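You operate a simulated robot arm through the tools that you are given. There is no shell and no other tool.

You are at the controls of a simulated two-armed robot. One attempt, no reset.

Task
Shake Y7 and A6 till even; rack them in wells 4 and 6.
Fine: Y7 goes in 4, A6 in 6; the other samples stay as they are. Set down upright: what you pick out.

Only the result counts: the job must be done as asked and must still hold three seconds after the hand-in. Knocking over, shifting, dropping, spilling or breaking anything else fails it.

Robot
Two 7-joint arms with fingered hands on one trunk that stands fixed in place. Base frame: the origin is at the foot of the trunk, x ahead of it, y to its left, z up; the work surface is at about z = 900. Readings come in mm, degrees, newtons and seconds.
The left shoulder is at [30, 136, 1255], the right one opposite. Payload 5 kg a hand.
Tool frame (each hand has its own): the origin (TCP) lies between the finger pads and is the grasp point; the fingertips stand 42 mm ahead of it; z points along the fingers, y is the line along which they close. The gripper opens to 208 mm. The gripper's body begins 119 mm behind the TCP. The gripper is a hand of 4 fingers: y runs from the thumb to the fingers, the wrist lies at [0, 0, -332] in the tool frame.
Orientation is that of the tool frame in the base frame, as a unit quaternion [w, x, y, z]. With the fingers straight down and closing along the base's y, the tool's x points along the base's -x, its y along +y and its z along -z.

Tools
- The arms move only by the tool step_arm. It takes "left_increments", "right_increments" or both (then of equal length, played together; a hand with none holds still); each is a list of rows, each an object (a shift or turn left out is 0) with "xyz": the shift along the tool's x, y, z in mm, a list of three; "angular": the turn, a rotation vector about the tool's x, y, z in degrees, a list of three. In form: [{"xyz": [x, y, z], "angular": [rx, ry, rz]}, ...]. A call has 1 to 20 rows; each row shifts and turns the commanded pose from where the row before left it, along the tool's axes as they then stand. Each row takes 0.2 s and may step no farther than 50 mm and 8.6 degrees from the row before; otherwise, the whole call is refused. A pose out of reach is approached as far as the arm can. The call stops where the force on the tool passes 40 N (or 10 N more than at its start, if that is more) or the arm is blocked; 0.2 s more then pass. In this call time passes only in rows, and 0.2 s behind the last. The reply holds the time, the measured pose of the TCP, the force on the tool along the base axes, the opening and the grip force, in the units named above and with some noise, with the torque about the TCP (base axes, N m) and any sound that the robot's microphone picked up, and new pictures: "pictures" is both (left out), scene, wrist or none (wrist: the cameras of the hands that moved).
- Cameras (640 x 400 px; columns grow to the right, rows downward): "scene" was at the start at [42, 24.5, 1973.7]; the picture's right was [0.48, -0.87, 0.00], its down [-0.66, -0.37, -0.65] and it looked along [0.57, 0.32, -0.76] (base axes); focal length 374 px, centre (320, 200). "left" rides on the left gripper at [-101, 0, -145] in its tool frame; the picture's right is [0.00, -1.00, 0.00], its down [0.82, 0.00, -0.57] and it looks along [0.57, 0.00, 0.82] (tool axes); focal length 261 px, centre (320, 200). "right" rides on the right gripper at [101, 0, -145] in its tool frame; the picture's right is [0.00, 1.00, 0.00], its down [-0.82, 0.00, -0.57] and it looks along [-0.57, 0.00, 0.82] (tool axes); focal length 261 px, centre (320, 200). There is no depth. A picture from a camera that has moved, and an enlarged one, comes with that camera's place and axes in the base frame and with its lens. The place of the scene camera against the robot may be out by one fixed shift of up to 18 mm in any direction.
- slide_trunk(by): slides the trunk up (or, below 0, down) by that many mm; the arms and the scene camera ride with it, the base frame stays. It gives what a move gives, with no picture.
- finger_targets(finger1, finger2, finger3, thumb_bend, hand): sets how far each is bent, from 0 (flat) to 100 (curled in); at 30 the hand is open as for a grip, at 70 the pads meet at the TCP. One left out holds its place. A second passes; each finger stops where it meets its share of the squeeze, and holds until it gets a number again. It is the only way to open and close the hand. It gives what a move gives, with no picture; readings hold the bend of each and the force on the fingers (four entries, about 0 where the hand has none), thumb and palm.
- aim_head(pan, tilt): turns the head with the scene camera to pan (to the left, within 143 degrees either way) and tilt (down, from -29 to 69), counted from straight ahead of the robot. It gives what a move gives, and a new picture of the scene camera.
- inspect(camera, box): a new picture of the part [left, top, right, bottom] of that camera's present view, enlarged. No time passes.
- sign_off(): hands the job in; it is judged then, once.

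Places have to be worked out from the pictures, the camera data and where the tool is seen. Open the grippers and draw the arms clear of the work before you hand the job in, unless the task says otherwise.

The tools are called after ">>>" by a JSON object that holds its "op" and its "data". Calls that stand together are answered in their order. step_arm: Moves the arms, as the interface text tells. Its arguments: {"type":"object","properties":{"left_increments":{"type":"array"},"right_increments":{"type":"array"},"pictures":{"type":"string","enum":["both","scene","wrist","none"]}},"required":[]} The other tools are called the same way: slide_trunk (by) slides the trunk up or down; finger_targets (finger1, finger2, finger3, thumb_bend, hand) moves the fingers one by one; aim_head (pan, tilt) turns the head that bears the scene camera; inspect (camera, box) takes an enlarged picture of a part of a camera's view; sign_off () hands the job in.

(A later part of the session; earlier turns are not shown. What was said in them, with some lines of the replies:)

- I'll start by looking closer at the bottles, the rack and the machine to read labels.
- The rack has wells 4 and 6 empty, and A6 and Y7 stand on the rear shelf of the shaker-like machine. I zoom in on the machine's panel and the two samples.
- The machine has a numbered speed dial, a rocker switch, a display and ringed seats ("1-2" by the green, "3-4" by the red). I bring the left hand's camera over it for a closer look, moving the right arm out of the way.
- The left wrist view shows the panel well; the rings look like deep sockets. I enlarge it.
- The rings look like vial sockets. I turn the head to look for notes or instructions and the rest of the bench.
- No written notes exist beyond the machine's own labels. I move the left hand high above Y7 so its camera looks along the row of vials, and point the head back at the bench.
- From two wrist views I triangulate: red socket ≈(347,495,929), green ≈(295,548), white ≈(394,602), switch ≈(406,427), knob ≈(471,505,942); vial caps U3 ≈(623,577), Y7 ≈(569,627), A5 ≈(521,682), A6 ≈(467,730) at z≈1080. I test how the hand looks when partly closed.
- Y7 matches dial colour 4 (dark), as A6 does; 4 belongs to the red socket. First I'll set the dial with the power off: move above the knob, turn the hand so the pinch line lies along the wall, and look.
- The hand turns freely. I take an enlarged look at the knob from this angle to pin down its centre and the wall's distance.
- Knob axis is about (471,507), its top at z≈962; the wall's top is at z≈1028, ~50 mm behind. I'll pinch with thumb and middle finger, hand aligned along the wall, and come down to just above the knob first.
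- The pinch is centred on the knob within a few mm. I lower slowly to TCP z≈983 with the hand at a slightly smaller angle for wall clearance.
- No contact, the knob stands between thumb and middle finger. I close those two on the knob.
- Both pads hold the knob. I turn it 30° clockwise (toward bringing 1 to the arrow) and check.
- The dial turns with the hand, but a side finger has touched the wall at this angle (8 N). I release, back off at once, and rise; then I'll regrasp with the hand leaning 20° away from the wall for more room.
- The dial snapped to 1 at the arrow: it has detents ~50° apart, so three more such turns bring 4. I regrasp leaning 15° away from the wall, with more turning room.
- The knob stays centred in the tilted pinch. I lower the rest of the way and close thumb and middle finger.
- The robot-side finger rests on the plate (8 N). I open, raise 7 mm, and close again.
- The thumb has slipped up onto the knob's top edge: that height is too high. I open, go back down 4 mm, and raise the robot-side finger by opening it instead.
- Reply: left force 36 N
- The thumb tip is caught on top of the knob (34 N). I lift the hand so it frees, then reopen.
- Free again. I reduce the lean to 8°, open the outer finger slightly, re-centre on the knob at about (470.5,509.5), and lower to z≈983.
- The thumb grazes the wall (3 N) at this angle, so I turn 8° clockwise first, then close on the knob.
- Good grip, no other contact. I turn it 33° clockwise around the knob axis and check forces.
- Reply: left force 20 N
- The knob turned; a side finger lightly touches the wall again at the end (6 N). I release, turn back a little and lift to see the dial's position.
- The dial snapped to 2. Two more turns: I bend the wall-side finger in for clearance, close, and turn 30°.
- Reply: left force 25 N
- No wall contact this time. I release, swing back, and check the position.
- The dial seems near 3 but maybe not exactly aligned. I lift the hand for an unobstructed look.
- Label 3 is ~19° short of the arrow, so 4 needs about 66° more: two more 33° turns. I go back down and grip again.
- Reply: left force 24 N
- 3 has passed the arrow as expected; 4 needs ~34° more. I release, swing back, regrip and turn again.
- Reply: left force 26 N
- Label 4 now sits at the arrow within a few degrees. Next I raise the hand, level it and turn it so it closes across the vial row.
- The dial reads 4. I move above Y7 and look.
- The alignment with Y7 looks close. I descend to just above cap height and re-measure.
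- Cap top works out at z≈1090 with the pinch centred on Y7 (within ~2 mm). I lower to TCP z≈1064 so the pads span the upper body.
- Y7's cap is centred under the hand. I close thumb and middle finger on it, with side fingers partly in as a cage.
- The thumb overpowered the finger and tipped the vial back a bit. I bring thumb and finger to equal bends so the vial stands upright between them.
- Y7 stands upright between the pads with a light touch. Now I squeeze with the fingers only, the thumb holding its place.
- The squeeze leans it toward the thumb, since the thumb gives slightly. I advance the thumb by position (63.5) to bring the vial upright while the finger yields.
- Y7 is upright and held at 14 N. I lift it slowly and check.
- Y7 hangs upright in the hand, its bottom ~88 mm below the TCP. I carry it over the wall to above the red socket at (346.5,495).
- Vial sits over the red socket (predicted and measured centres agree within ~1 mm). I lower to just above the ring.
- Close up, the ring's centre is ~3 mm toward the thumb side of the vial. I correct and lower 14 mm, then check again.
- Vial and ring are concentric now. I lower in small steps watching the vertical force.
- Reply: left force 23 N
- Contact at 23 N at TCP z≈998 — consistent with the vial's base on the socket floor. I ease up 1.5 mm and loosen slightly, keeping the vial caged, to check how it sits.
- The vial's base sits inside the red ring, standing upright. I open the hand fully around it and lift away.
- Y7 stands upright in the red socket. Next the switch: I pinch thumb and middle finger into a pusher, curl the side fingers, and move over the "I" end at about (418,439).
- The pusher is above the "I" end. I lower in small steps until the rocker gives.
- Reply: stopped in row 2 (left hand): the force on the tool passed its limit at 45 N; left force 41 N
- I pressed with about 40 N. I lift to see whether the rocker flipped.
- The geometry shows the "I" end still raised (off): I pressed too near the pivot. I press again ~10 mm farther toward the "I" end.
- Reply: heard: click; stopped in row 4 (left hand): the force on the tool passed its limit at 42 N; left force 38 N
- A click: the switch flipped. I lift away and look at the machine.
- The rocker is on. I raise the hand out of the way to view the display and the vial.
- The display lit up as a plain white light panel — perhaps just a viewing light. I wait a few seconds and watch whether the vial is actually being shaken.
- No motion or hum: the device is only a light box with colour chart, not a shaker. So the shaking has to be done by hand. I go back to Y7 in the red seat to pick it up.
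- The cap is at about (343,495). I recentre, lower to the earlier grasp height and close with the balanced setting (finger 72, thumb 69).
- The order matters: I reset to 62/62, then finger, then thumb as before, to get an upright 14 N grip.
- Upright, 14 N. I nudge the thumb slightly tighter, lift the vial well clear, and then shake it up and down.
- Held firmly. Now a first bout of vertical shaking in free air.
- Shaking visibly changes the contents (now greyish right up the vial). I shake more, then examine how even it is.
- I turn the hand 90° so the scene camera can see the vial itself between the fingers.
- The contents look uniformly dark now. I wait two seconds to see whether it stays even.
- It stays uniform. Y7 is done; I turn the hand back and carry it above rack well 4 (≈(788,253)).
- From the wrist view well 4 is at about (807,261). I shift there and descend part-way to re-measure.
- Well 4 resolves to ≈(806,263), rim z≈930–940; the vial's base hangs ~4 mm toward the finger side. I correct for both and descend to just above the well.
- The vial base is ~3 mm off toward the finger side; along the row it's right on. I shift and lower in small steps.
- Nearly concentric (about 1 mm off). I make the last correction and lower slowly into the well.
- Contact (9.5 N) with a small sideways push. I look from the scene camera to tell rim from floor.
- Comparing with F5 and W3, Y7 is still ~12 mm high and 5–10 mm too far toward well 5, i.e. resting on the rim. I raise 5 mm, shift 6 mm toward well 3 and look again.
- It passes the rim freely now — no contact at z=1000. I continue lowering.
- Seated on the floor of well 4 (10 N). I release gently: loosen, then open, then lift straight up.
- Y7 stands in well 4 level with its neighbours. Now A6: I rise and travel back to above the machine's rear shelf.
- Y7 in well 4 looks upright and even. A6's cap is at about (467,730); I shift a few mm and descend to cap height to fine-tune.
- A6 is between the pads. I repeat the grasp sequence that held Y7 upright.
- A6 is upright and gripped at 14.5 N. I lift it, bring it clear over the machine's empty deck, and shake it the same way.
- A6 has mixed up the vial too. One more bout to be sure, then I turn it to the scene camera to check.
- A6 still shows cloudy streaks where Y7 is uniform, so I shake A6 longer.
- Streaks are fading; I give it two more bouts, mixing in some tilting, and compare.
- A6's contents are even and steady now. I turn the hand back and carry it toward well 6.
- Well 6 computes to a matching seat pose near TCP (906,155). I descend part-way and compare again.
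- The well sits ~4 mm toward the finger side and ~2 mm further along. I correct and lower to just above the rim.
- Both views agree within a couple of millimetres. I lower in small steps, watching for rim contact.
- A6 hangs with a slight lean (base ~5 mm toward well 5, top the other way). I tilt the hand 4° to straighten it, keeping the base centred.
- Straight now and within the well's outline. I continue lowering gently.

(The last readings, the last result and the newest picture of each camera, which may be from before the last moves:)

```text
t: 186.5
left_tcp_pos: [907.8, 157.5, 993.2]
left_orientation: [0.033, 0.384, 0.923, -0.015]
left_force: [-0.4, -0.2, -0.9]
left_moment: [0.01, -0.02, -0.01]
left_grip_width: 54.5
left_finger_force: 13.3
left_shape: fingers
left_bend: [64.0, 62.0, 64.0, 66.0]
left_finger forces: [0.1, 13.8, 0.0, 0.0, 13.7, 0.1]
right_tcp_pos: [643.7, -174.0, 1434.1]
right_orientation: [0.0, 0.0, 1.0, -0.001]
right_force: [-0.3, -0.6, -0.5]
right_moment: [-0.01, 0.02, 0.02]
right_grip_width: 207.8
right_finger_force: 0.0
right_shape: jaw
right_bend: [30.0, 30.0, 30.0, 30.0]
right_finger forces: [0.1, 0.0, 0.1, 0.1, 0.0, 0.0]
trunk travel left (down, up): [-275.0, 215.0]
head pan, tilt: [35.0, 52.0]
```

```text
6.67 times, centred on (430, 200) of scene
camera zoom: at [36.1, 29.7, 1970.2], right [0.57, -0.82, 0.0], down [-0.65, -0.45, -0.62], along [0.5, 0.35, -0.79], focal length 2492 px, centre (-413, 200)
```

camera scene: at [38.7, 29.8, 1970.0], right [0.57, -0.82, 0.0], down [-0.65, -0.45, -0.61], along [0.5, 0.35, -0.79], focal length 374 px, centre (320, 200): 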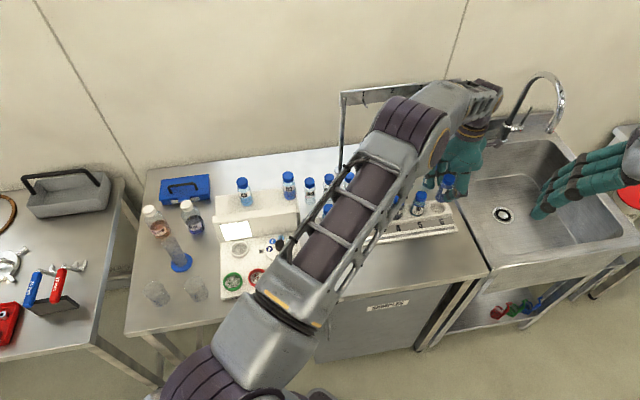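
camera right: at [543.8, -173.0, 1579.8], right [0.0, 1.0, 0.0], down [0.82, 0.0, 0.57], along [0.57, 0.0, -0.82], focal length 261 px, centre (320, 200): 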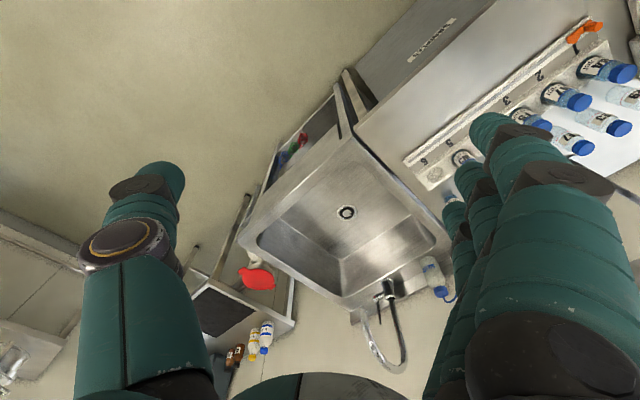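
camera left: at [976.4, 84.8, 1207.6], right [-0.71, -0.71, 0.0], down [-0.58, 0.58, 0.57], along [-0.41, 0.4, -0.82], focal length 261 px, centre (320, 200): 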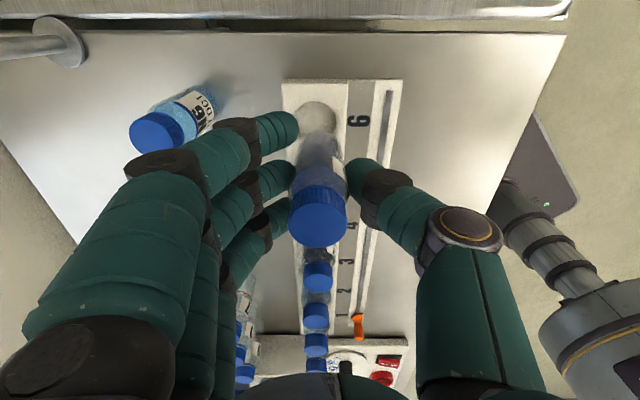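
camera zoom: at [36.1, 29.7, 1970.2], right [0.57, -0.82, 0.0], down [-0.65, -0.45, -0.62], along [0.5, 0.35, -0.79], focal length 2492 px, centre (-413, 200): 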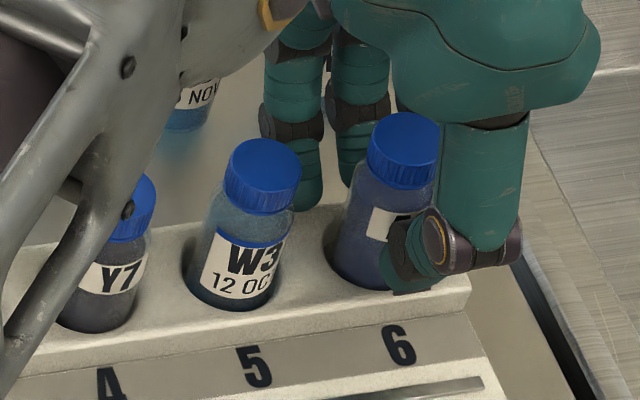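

>>> {"op": "step_arm", "data": {"left_increments": [{"xyz": [0, 0, 3]}, {"xyz": [0, 0, 3]}, {"xyz": [0, 0, 2]}], "pictures": "none"}}

```text
t: 187.3
left_tcp_pos: [908.7, 154.9, 986.6]
left_orientation: [0.034, 0.384, 0.923, -0.014]
left_force: [1.8, -1.6, 10.5]
left_moment: [-0.05, -0.04, 0.01]
left_grip_width: 54.9
left_finger_force: 15.6
left_shape: fingers
left_bend: [64.0, 62.0, 64.0, 66.0]
left_finger forces: [0.0, 15.5, 0.0, 0.0, 15.6, 0.0]
right_tcp_pos: [642.3, -174.9, 1434.2]
right_orientation: [0.0, 0.0, 1.0, 0.001]
right_force: [1.1, 1.2, 0.5]
right_moment: [-0.02, 0.02, -0.02]
right_grip_width: 207.9
right_finger_force: 0.0
right_shape: jaw
right_bend: [30.0, 30.0, 30.0, 30.0]
right_finger forces: [0.1, 0.0, 0.1, 0.0, 0.1, 0.0]
trunk travel left (down, up): [-275.0, 215.0]
head pan, tilt: [35.0, 52.0]
```

Floor contact (10 N) at the expected depth. I check the view and then release.

>>> {"op": "inspect", "data": {"camera": "scene", "box": [400, 170, 460, 230]}}

>>> {"op": "finger_targets", "data": {"hand": "left", "finger2": 62, "thumb_bend": 62}}

>>> {"op": "inspect", "data": {"camera": "scene", "box": [400, 170, 460, 230]}}

```text
6.67 times, centred on (430, 200) of scene
camera zoom: at [35.1, 29.2, 1970.3], right [0.57, -0.82, 0.0], down [-0.65, -0.45, -0.62], along [0.5, 0.35, -0.79], focal length 2492 px, centre (-413, 200)
```

zoom: 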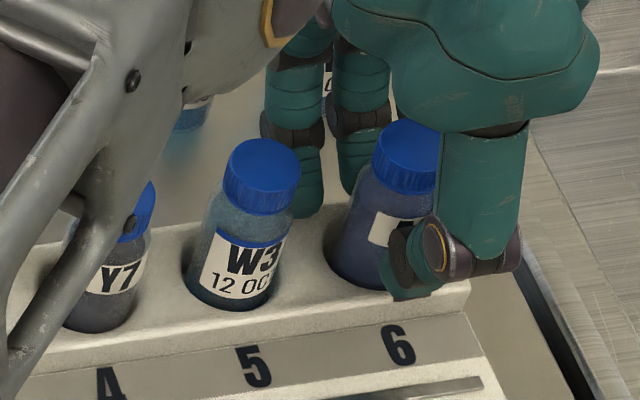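

```text
t: 188.3
left_tcp_pos: [907.7, 155.5, 986.0]
left_orientation: [0.031, 0.384, 0.923, -0.014]
left_force: [0.6, -0.5, 0.0]
left_moment: [0.02, -0.02, -0.01]
left_grip_width: 58.0
left_finger_force: 0.2
left_shape: fingers
left_bend: [64.0, 62.0, 64.0, 62.0]
left_finger forces: [0.1, 0.4, 0.0, 0.1, 0.3, 0.1]
right_tcp_pos: [642.9, -174.1, 1434.7]
right_orientation: [0.0, 0.001, 1.0, 0.001]
right_force: [-1.2, -0.1, -0.1]
right_moment: [0.0, 0.0, 0.04]
right_grip_width: 207.9
right_finger_force: 0.1
right_shape: jaw
right_bend: [30.0, 30.0, 30.0, 30.0]
right_finger forces: [0.1, 0.1, 0.1, 0.0, 0.1, 0.0]
trunk travel left (down, up): [-275.0, 215.0]
head pan, tilt: [35.0, 52.0]
```

```text
6.67 times, centred on (430, 200) of scene
camera zoom: at [35.7, 29.6, 1970.2], right [0.57, -0.82, 0.0], down [-0.65, -0.45, -0.62], along [0.5, 0.35, -0.79], focal length 2492 px, centre (-413, 200)
```

zoom: 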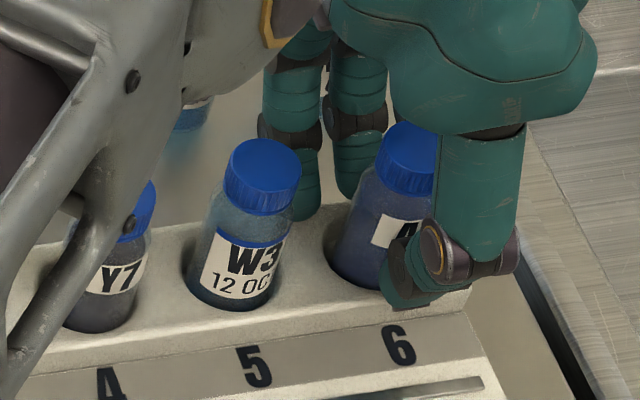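

>>> {"op": "finger_targets", "data": {"hand": "left", "finger1": 56, "finger2": 56, "finger3": 56, "thumb_bend": 56}}

>>> {"op": "step_arm", "data": {"left_increments": [{"xyz": [-1, 0, -15]}, {"xyz": [-2.1, 0, -30]}, {"xyz": [-2.1, 0, -30]}, {"xyz": [-3.1, 0, -45]}, {"xyz": [-3.1, 0, -45]}, {"xyz": [-3.1, 0, -45]}]}}

>>> {"op": "inspect", "data": {"camera": "scene", "box": [370, 160, 460, 240]}}

>>> {"op": "inspect", "data": {"camera": "left", "box": [200, 40, 440, 240]}}

```text
t: 189.3
left_tcp_pos: [908.8, 156.6, 986.5]
left_orientation: [0.032, 0.384, 0.923, -0.014]
left_force: [-0.4, 0.0, -0.4]
left_moment: [0.02, 0.02, 0.01]
left_grip_width: 89.6
left_finger_force: 0.1
left_shape: fingers
left_bend: [56.0, 56.0, 56.0, 56.0]
left_finger forces: [0.0, 0.1, 0.0, 0.0, 0.1, 0.1]
right_tcp_pos: [642.6, -173.3, 1435.1]
right_orientation: [0.0, 0.0, 1.0, 0.001]
right_force: [-0.3, 0.5, 0.0]
right_moment: [-0.02, 0.01, 0.04]
right_grip_width: 207.6
right_finger_force: 0.0
right_shape: jaw
right_bend: [30.0, 30.0, 30.0, 30.0]
right_finger forces: [0.0, 0.0, 0.0, 0.0, 0.0, 0.0]
trunk travel left (down, up): [-275.0, 215.0]
head pan, tilt: [35.0, 52.0]
```

```text
t: 190.7
left_tcp_pos: [908.7, 156.7, 1197.9]
left_orientation: [0.032, 0.384, 0.923, -0.014]
left_force: [-0.9, -0.3, -0.8]
left_moment: [-0.01, -0.1, 0.02]
left_grip_width: 89.3
left_finger_force: 0.1
left_shape: fingers
left_bend: [56.0, 56.0, 56.0, 56.0]
left_finger forces: [0.1, 0.0, 0.0, 0.1, 0.0, 0.1]
right_tcp_pos: [642.9, -172.9, 1435.5]
right_orientation: [-0.001, 0.0, 1.0, 0.0]
right_force: [-1.0, -0.6, 0.1]
right_moment: [0.02, -0.11, 0.0]
right_grip_width: 208.2
right_finger_force: 0.1
right_shape: jaw
right_bend: [30.0, 30.0, 30.0, 30.0]
right_finger forces: [0.1, 0.0, 0.0, 0.0, 0.0, 0.1]
trunk travel left (down, up): [-275.0, 215.0]
head pan, tilt: [35.0, 52.0]
camera scene: at [34.5, 29.6, 1970.2], right [0.57, -0.82, 0.0], down [-0.65, -0.45, -0.62], along [0.5, 0.35, -0.79], focal length 374 px, centre (320, 200)
camera left: at [972.6, 93.2, 1350.0], right [-0.71, -0.71, 0.0], down [-0.61, 0.61, 0.51], along [-0.36, 0.36, -0.86], focal length 261 px, centre (320, 200)
```

scene: 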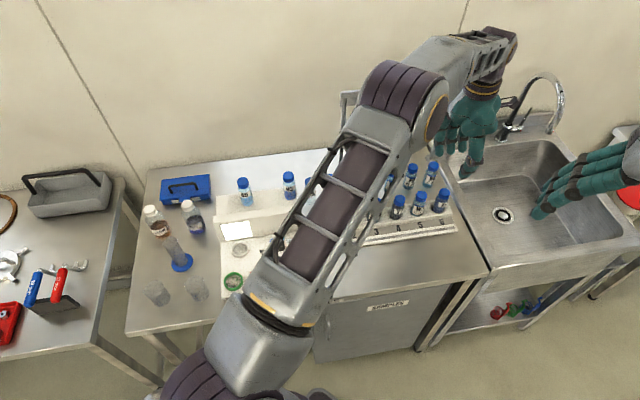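
left: 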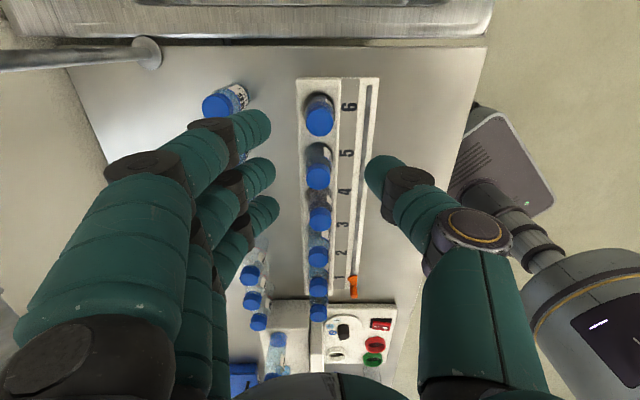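

```text
5.00 times, centred on (415, 200) of scene
camera zoom: at [34.5, 29.6, 1970.2], right [0.57, -0.82, 0.0], down [-0.65, -0.45, -0.62], along [0.5, 0.35, -0.79], focal length 1869 px, centre (-155, 200)
```

zoom: 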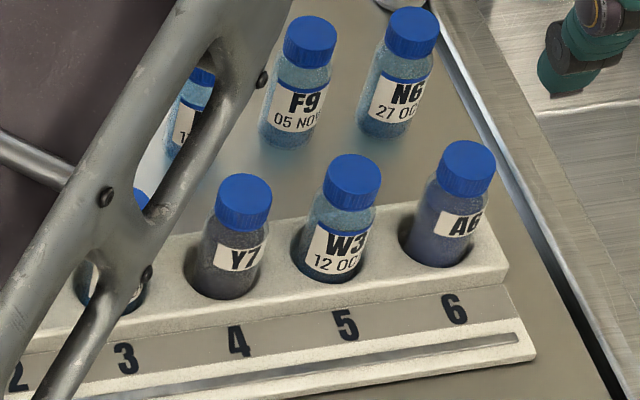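

```text
2.00 times, centred on (320, 140) of left
camera zoom: at [972.6, 93.2, 1350.0], right [-0.71, -0.71, 0.0], down [-0.61, 0.61, 0.51], along [-0.36, 0.36, -0.86], focal length 521 px, centre (320, 320)
```

zoom: 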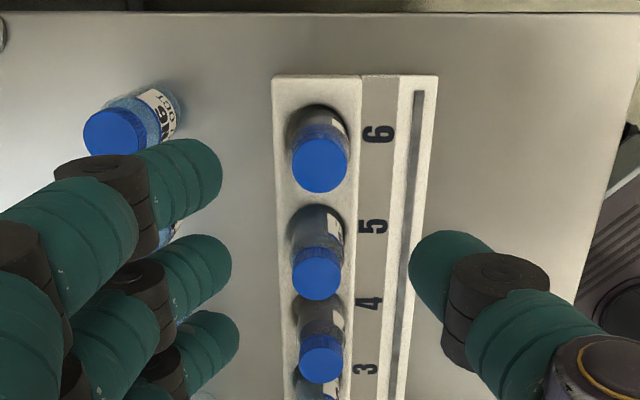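

Both vials stand in their wells, upright and even. Since I switched on the light box needlessly, I'll return and switch it off again: level the hand, travel over the "0" end of the rocker.

>>> {"op": "step_arm", "data": {"left_increments": [{"angular": [0, 4, 0]}, {"xyz": [42.05, -13.2, 0]}, {"xyz": [42.05, -13.2, 0]}, {"xyz": [42.05, -13.2, 0]}, {"xyz": [42.05, -13.2, 0]}, {"xyz": [42.05, -13.2, 0]}, {"xyz": [42.05, -13.2, 0]}, {"xyz": [42.05, -13.2, 0]}, {"xyz": [42.05, -13.2, 0]}, {"xyz": [42.05, -13.2, 0]}, {"xyz": [42.05, -13.2, 0]}, {"xyz": [42.05, -13.2, 0]}, {"xyz": [42.05, -13.2, 0]}, {"xyz": [42.05, -13.2, 0]}], "pictures": "wrist"}}

>>> {"op": "inspect", "data": {"camera": "left", "box": [220, 0, 420, 160]}}

>>> {"op": "inspect", "data": {"camera": "scene", "box": [300, 150, 460, 250]}}

```text
t: 193.7
left_tcp_pos: [400.9, 424.5, 1195.5]
left_orientation: [0.0, 0.385, 0.923, -0.002]
left_force: [-0.5, 0.3, 0.5]
left_moment: [-0.03, -0.11, 0.0]
left_grip_width: 89.8
left_finger_force: 0.1
left_shape: fingers
left_bend: [56.0, 56.0, 56.0, 56.0]
left_finger forces: [0.0, 0.0, 0.1, 0.0, 0.0, 0.1]
right_tcp_pos: [641.6, -171.7, 1435.8]
right_orientation: [0.001, 0.0, 1.0, 0.0]
right_force: [-0.5, 0.7, 0.3]
right_moment: [-0.07, -0.12, 0.0]
right_grip_width: 208.1
right_finger_force: 0.0
right_shape: jaw
right_bend: [30.0, 30.0, 30.0, 30.0]
right_finger forces: [0.0, 0.0, 0.0, 0.0, 0.0, 0.0]
trunk travel left (down, up): [-275.0, 215.0]
head pan, tilt: [35.0, 52.0]
camera left: at [472.6, 353.6, 1341.3], right [-0.71, -0.71, 0.0], down [-0.58, 0.58, 0.57], along [-0.4, 0.4, -0.82], focal length 261 px, centre (320, 200)
```

left: 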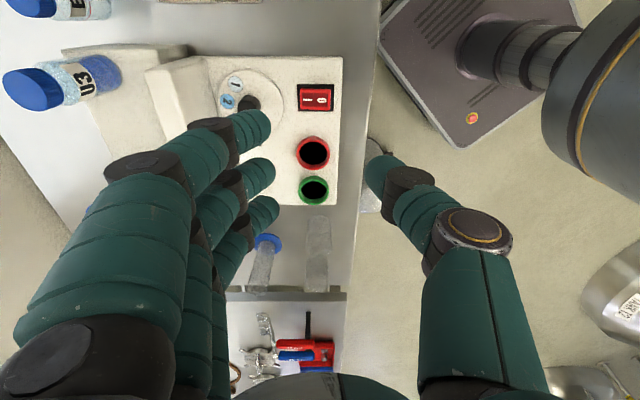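

```text
2.50 times, centred on (320, 80) of left
camera zoom: at [472.6, 353.6, 1341.3], right [-0.71, -0.71, 0.0], down [-0.58, 0.58, 0.57], along [-0.4, 0.4, -0.82], focal length 652 px, centre (320, 500)
```

zoom: 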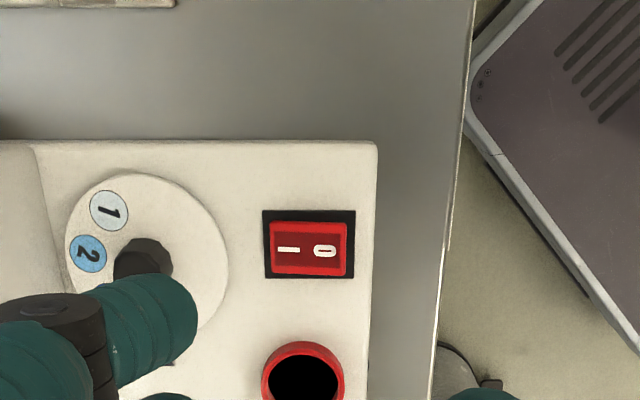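

```text
4.00 times, centred on (380, 200) of scene
camera zoom: at [33.1, 30.8, 1970.2], right [0.57, -0.82, 0.0], down [-0.64, -0.45, -0.62], along [0.51, 0.35, -0.79], focal length 1495 px, centre (80, 200)
```

zoom: 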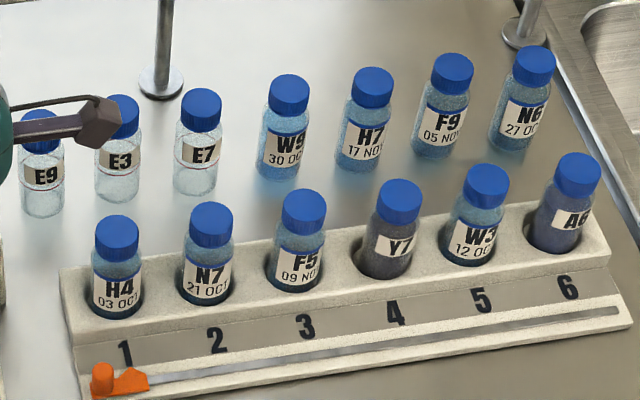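

All racks are intact and the machine hasn't moved (switch still computes to (407,429)). I shape the pusher again and press the "0" end.

>>> {"op": "finger_targets", "data": {"hand": "left", "finger1": 100, "finger2": 70, "finger3": 100, "thumb_bend": 70}}

>>> {"op": "step_arm", "data": {"left_increments": [{"xyz": [0, -2, 40]}, {"xyz": [0, 0, 45]}, {"xyz": [0, 0, 45]}, {"xyz": [0, 0, 45]}, {"xyz": [0, 0, 25]}, {"xyz": [0, 0, 8]}], "pictures": "none"}}

>>> {"op": "step_arm", "data": {"left_increments": [{"xyz": [0, 0, 3]}, {"xyz": [0, 0, 3]}, {"xyz": [0, 0, 3]}, {"xyz": [0, 0, 2]}, {"xyz": [0, 0, 2]}], "pictures": "none"}}

```text
t: 194.7
left_tcp_pos: [401.8, 423.8, 1196.2]
left_orientation: [-0.001, 0.385, 0.923, -0.001]
left_force: [-0.7, 0.3, 0.7]
left_moment: [-0.02, -0.04, 0.0]
left_grip_width: 71.5
left_finger_force: 0.0
left_shape: fingers
left_bend: [100.0, 70.0, 100.0, 70.0]
left_finger forces: [0.0, 0.0, 0.0, 0.0, 0.0, 0.1]
right_tcp_pos: [643.0, -172.9, 1434.8]
right_orientation: [-0.001, 0.0, 1.0, 0.0]
right_force: [-0.5, -0.1, 0.3]
right_moment: [-0.02, -0.02, -0.02]
right_grip_width: 208.0
right_finger_force: 0.1
right_shape: jaw
right_bend: [30.0, 30.0, 30.0, 30.0]
right_finger forces: [0.1, 0.0, 0.0, 0.0, 0.1, 0.0]
trunk travel left (down, up): [-275.0, 215.0]
head pan, tilt: [35.0, 52.0]
```

```text
t: 196.1
left_tcp_pos: [401.6, 422.2, 988.3]
left_orientation: [0.0, 0.384, 0.923, -0.001]
left_force: [0.0, 0.5, -0.4]
left_moment: [0.0, 0.0, -0.03]
left_grip_width: 71.3
left_finger_force: 0.1
left_shape: fingers
left_bend: [100.0, 70.0, 100.0, 70.0]
left_finger forces: [0.1, 0.0, 0.1, 0.1, 0.1, 0.0]
right_tcp_pos: [643.6, -173.1, 1434.7]
right_orientation: [0.0, 0.001, 1.0, 0.0]
right_force: [0.6, -0.4, 0.1]
right_moment: [-0.02, -0.01, 0.0]
right_grip_width: 207.9
right_finger_force: 0.1
right_shape: jaw
right_bend: [30.0, 30.0, 30.0, 30.0]
right_finger forces: [0.0, 0.0, 0.1, 0.0, 0.0, 0.0]
trunk travel left (down, up): [-275.0, 215.0]
head pan, tilt: [35.0, 52.0]
```

```text
t: 197.3
left_tcp_pos: [400.2, 422.3, 976.5]
left_orientation: [0.0, 0.384, 0.923, -0.001]
left_force: [1.9, 2.4, 14.4]
left_moment: [0.23, -0.17, 0.01]
left_grip_width: 71.2
left_finger_force: 6.6
left_shape: fingers
left_bend: [100.0, 71.0, 100.0, 70.0]
left_finger forces: [0.0, 14.3, 0.0, 0.0, 0.0, 0.0]
right_tcp_pos: [643.0, -173.8, 1434.4]
right_orientation: [0.0, 0.0, 1.0, 0.0]
right_force: [0.8, -0.3, -0.9]
right_moment: [0.01, 0.02, -0.01]
right_grip_width: 207.9
right_finger_force: 0.0
right_shape: jaw
right_bend: [30.0, 30.0, 30.0, 30.0]
right_finger forces: [0.0, 0.0, 0.0, 0.0, 0.0, 0.1]
trunk travel left (down, up): [-275.0, 215.0]
head pan, tilt: [35.0, 52.0]
heard: click
```

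Click — switched off. I lift, open the hand and draw the arm clear, then make a last check.

>>> {"op": "step_arm", "data": {"left_increments": [{"xyz": [0, 0, -20]}, {"xyz": [0, 0, -45]}, {"xyz": [0, 0, -45]}, {"xyz": [0, 0, -45]}, {"xyz": [0, 0, -45]}, {"xyz": [0, 0, -45]}, {"xyz": [0, 0, -45]}, {"xyz": [0, 0, -45]}, {"xyz": [0, 0, -45]}], "pictures": "none"}}

>>> {"op": "finger_targets", "data": {"hand": "left", "finger1": 30, "finger2": 30, "finger3": 30, "thumb_bend": 30}}

>>> {"op": "step_arm", "data": {"left_increments": [{"xyz": [20, 30, 0]}, {"xyz": [20, 30, 0]}, {"xyz": [20, 30, 0]}, {"xyz": [20, 30, 0]}, {"xyz": [20, 30, 0]}, {"xyz": [20, 30, 0]}]}}

>>> {"op": "inspect", "data": {"camera": "scene", "box": [190, 160, 330, 310]}}

>>> {"op": "inspect", "data": {"camera": "scene", "box": [300, 150, 460, 250]}}

>>> {"op": "inspect", "data": {"camera": "scene", "box": [380, 180, 450, 230]}}

```text
t: 199.3
left_tcp_pos: [398.1, 422.3, 1357.5]
left_orientation: [0.0, 0.384, 0.923, -0.001]
left_force: [0.2, -0.6, 0.0]
left_moment: [0.07, -0.07, 0.02]
left_grip_width: 71.5
left_finger_force: 0.0
left_shape: fingers
left_bend: [100.0, 70.0, 100.0, 70.0]
left_finger forces: [0.0, 0.0, 0.0, 0.0, 0.0, 0.0]
right_tcp_pos: [641.8, -174.3, 1436.3]
right_orientation: [0.001, 0.0, 1.0, 0.0]
right_force: [-0.8, -0.3, -0.2]
right_moment: [0.03, -0.12, -0.01]
right_grip_width: 207.8
right_finger_force: 0.1
right_shape: jaw
right_bend: [30.0, 30.0, 30.0, 30.0]
right_finger forces: [0.0, 0.1, 0.0, 0.1, 0.1, 0.0]
trunk travel left (down, up): [-275.0, 215.0]
head pan, tilt: [35.0, 52.0]
```

```text
t: 200.3
left_tcp_pos: [400.2, 421.6, 1356.9]
left_orientation: [0.001, 0.385, 0.923, 0.0]
left_force: [0.4, 0.4, -0.2]
left_moment: [0.02, -0.01, -0.01]
left_grip_width: 223.5
left_finger_force: 0.0
left_shape: fingers
left_bend: [30.0, 30.0, 30.0, 30.0]
left_finger forces: [0.1, 0.0, 0.1, 0.0, 0.0, 0.0]
right_tcp_pos: [644.2, -175.0, 1434.5]
right_orientation: [0.0, 0.0, 1.0, 0.0]
right_force: [-0.9, -0.5, 0.6]
right_moment: [0.06, 0.01, 0.02]
right_grip_width: 207.9
right_finger_force: 0.1
right_shape: jaw
right_bend: [30.0, 30.0, 30.0, 30.0]
right_finger forces: [0.1, 0.0, 0.0, 0.1, 0.1, 0.1]
trunk travel left (down, up): [-275.0, 215.0]
head pan, tilt: [35.0, 52.0]
```

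```text
t: 201.7
left_tcp_pos: [443.4, 637.3, 1354.1]
left_orientation: [0.0, 0.384, 0.923, -0.003]
left_force: [1.0, 1.3, 0.1]
left_moment: [-0.13, 0.11, 0.05]
left_grip_width: 223.7
left_finger_force: 0.1
left_shape: fingers
left_bend: [30.0, 30.0, 30.0, 30.0]
left_finger forces: [0.0, 0.0, 0.0, 0.0, 0.1, 0.1]
right_tcp_pos: [643.6, -171.8, 1435.4]
right_orientation: [-0.002, 0.0, 1.0, 0.0]
right_force: [1.2, 0.6, -1.3]
right_moment: [-0.13, 0.06, 0.01]
right_grip_width: 208.0
right_finger_force: 0.1
right_shape: jaw
right_bend: [30.0, 30.0, 30.0, 30.0]
right_finger forces: [0.1, 0.0, 0.1, 0.0, 0.1, 0.0]
trunk travel left (down, up): [-275.0, 215.0]
head pan, tilt: [35.0, 52.0]
camera scene: at [37.1, 31.8, 1970.0], right [0.57, -0.82, 0.0], down [-0.65, -0.45, -0.61], along [0.5, 0.35, -0.79], focal length 374 px, centre (320, 200)
camera left: at [514.7, 566.3, 1497.3], right [-0.71, -0.71, 0.0], down [-0.58, 0.58, 0.57], along [-0.41, 0.4, -0.82], focal length 261 px, centre (320, 200)
```

scene: 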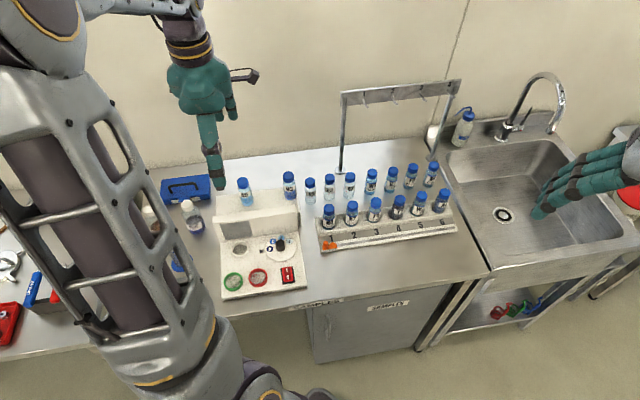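
left: 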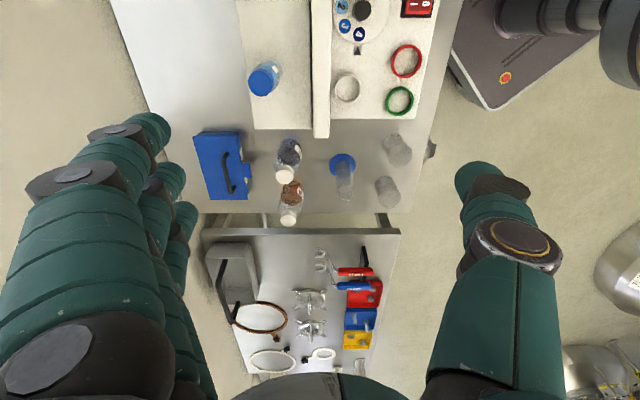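

```text
2.67 times, centred on (260, 235) of scene
camera zoom: at [37.1, 31.8, 1970.0], right [0.57, -0.82, 0.0], down [-0.65, -0.45, -0.61], along [0.5, 0.35, -0.79], focal length 997 px, centre (480, 107)
```

zoom: 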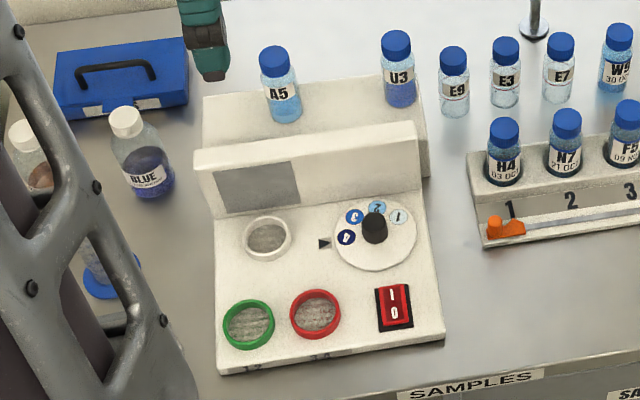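

```text
4.00 times, centred on (380, 200) of scene
camera zoom: at [37.1, 31.8, 1970.0], right [0.57, -0.82, 0.0], down [-0.65, -0.45, -0.61], along [0.5, 0.35, -0.79], focal length 1495 px, centre (80, 200)
```

zoom: 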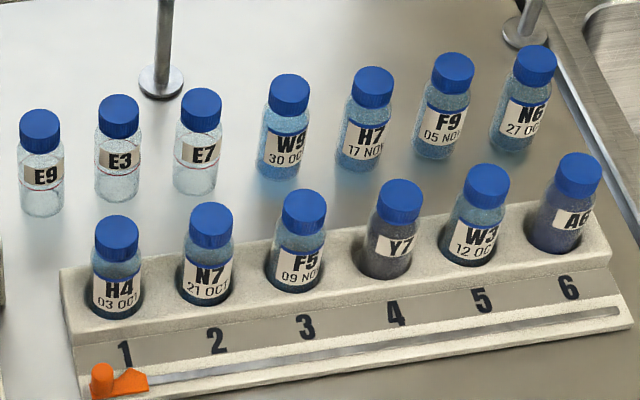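

```text
8.00 times, centred on (415, 205) of scene
camera zoom: at [37.1, 31.8, 1970.0], right [0.57, -0.82, 0.0], down [-0.65, -0.45, -0.61], along [0.5, 0.35, -0.79], focal length 2990 px, centre (-440, 160)
```

zoom: 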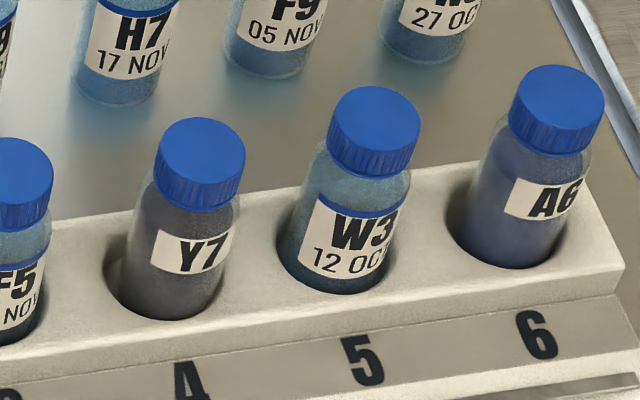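

Y7 stands upright and even in well 4 and A6 likewise in well 6. The light box is off, all other samples are in place, and both hands are open and clear, so I hand the job in.

>>> {"op": "sign_off", "data": {}}

```text
The job is handed in.
```

Y7 is in well 4 and A6 is in well 6. Both were shaken until their contents looked uniform, and both stand upright. The other samples are where they were, and both hands are open and clear of the work.

- **Light box:** I first took the light box for a mechanical shaker. I turned its dial to 4, switched it on and stood Y7 in its red ring before realising my mistake. I then shook both vials by hand. The light box is off again, but its dial is still at 4.
- **Contact with the machine:** While turning the dial, my fingers and thumb touched the panel wall behind it with up to about 10 N. The thumb also pressed down on the knob at about 34 N, and one press on the switch reached about 45 N. I saw no sign that the machine moved.
- **Racking Y7:** On the first try Y7 rested on the rim of well 4. I lifted it, shifted it a few millimetres and it then went all the way in.
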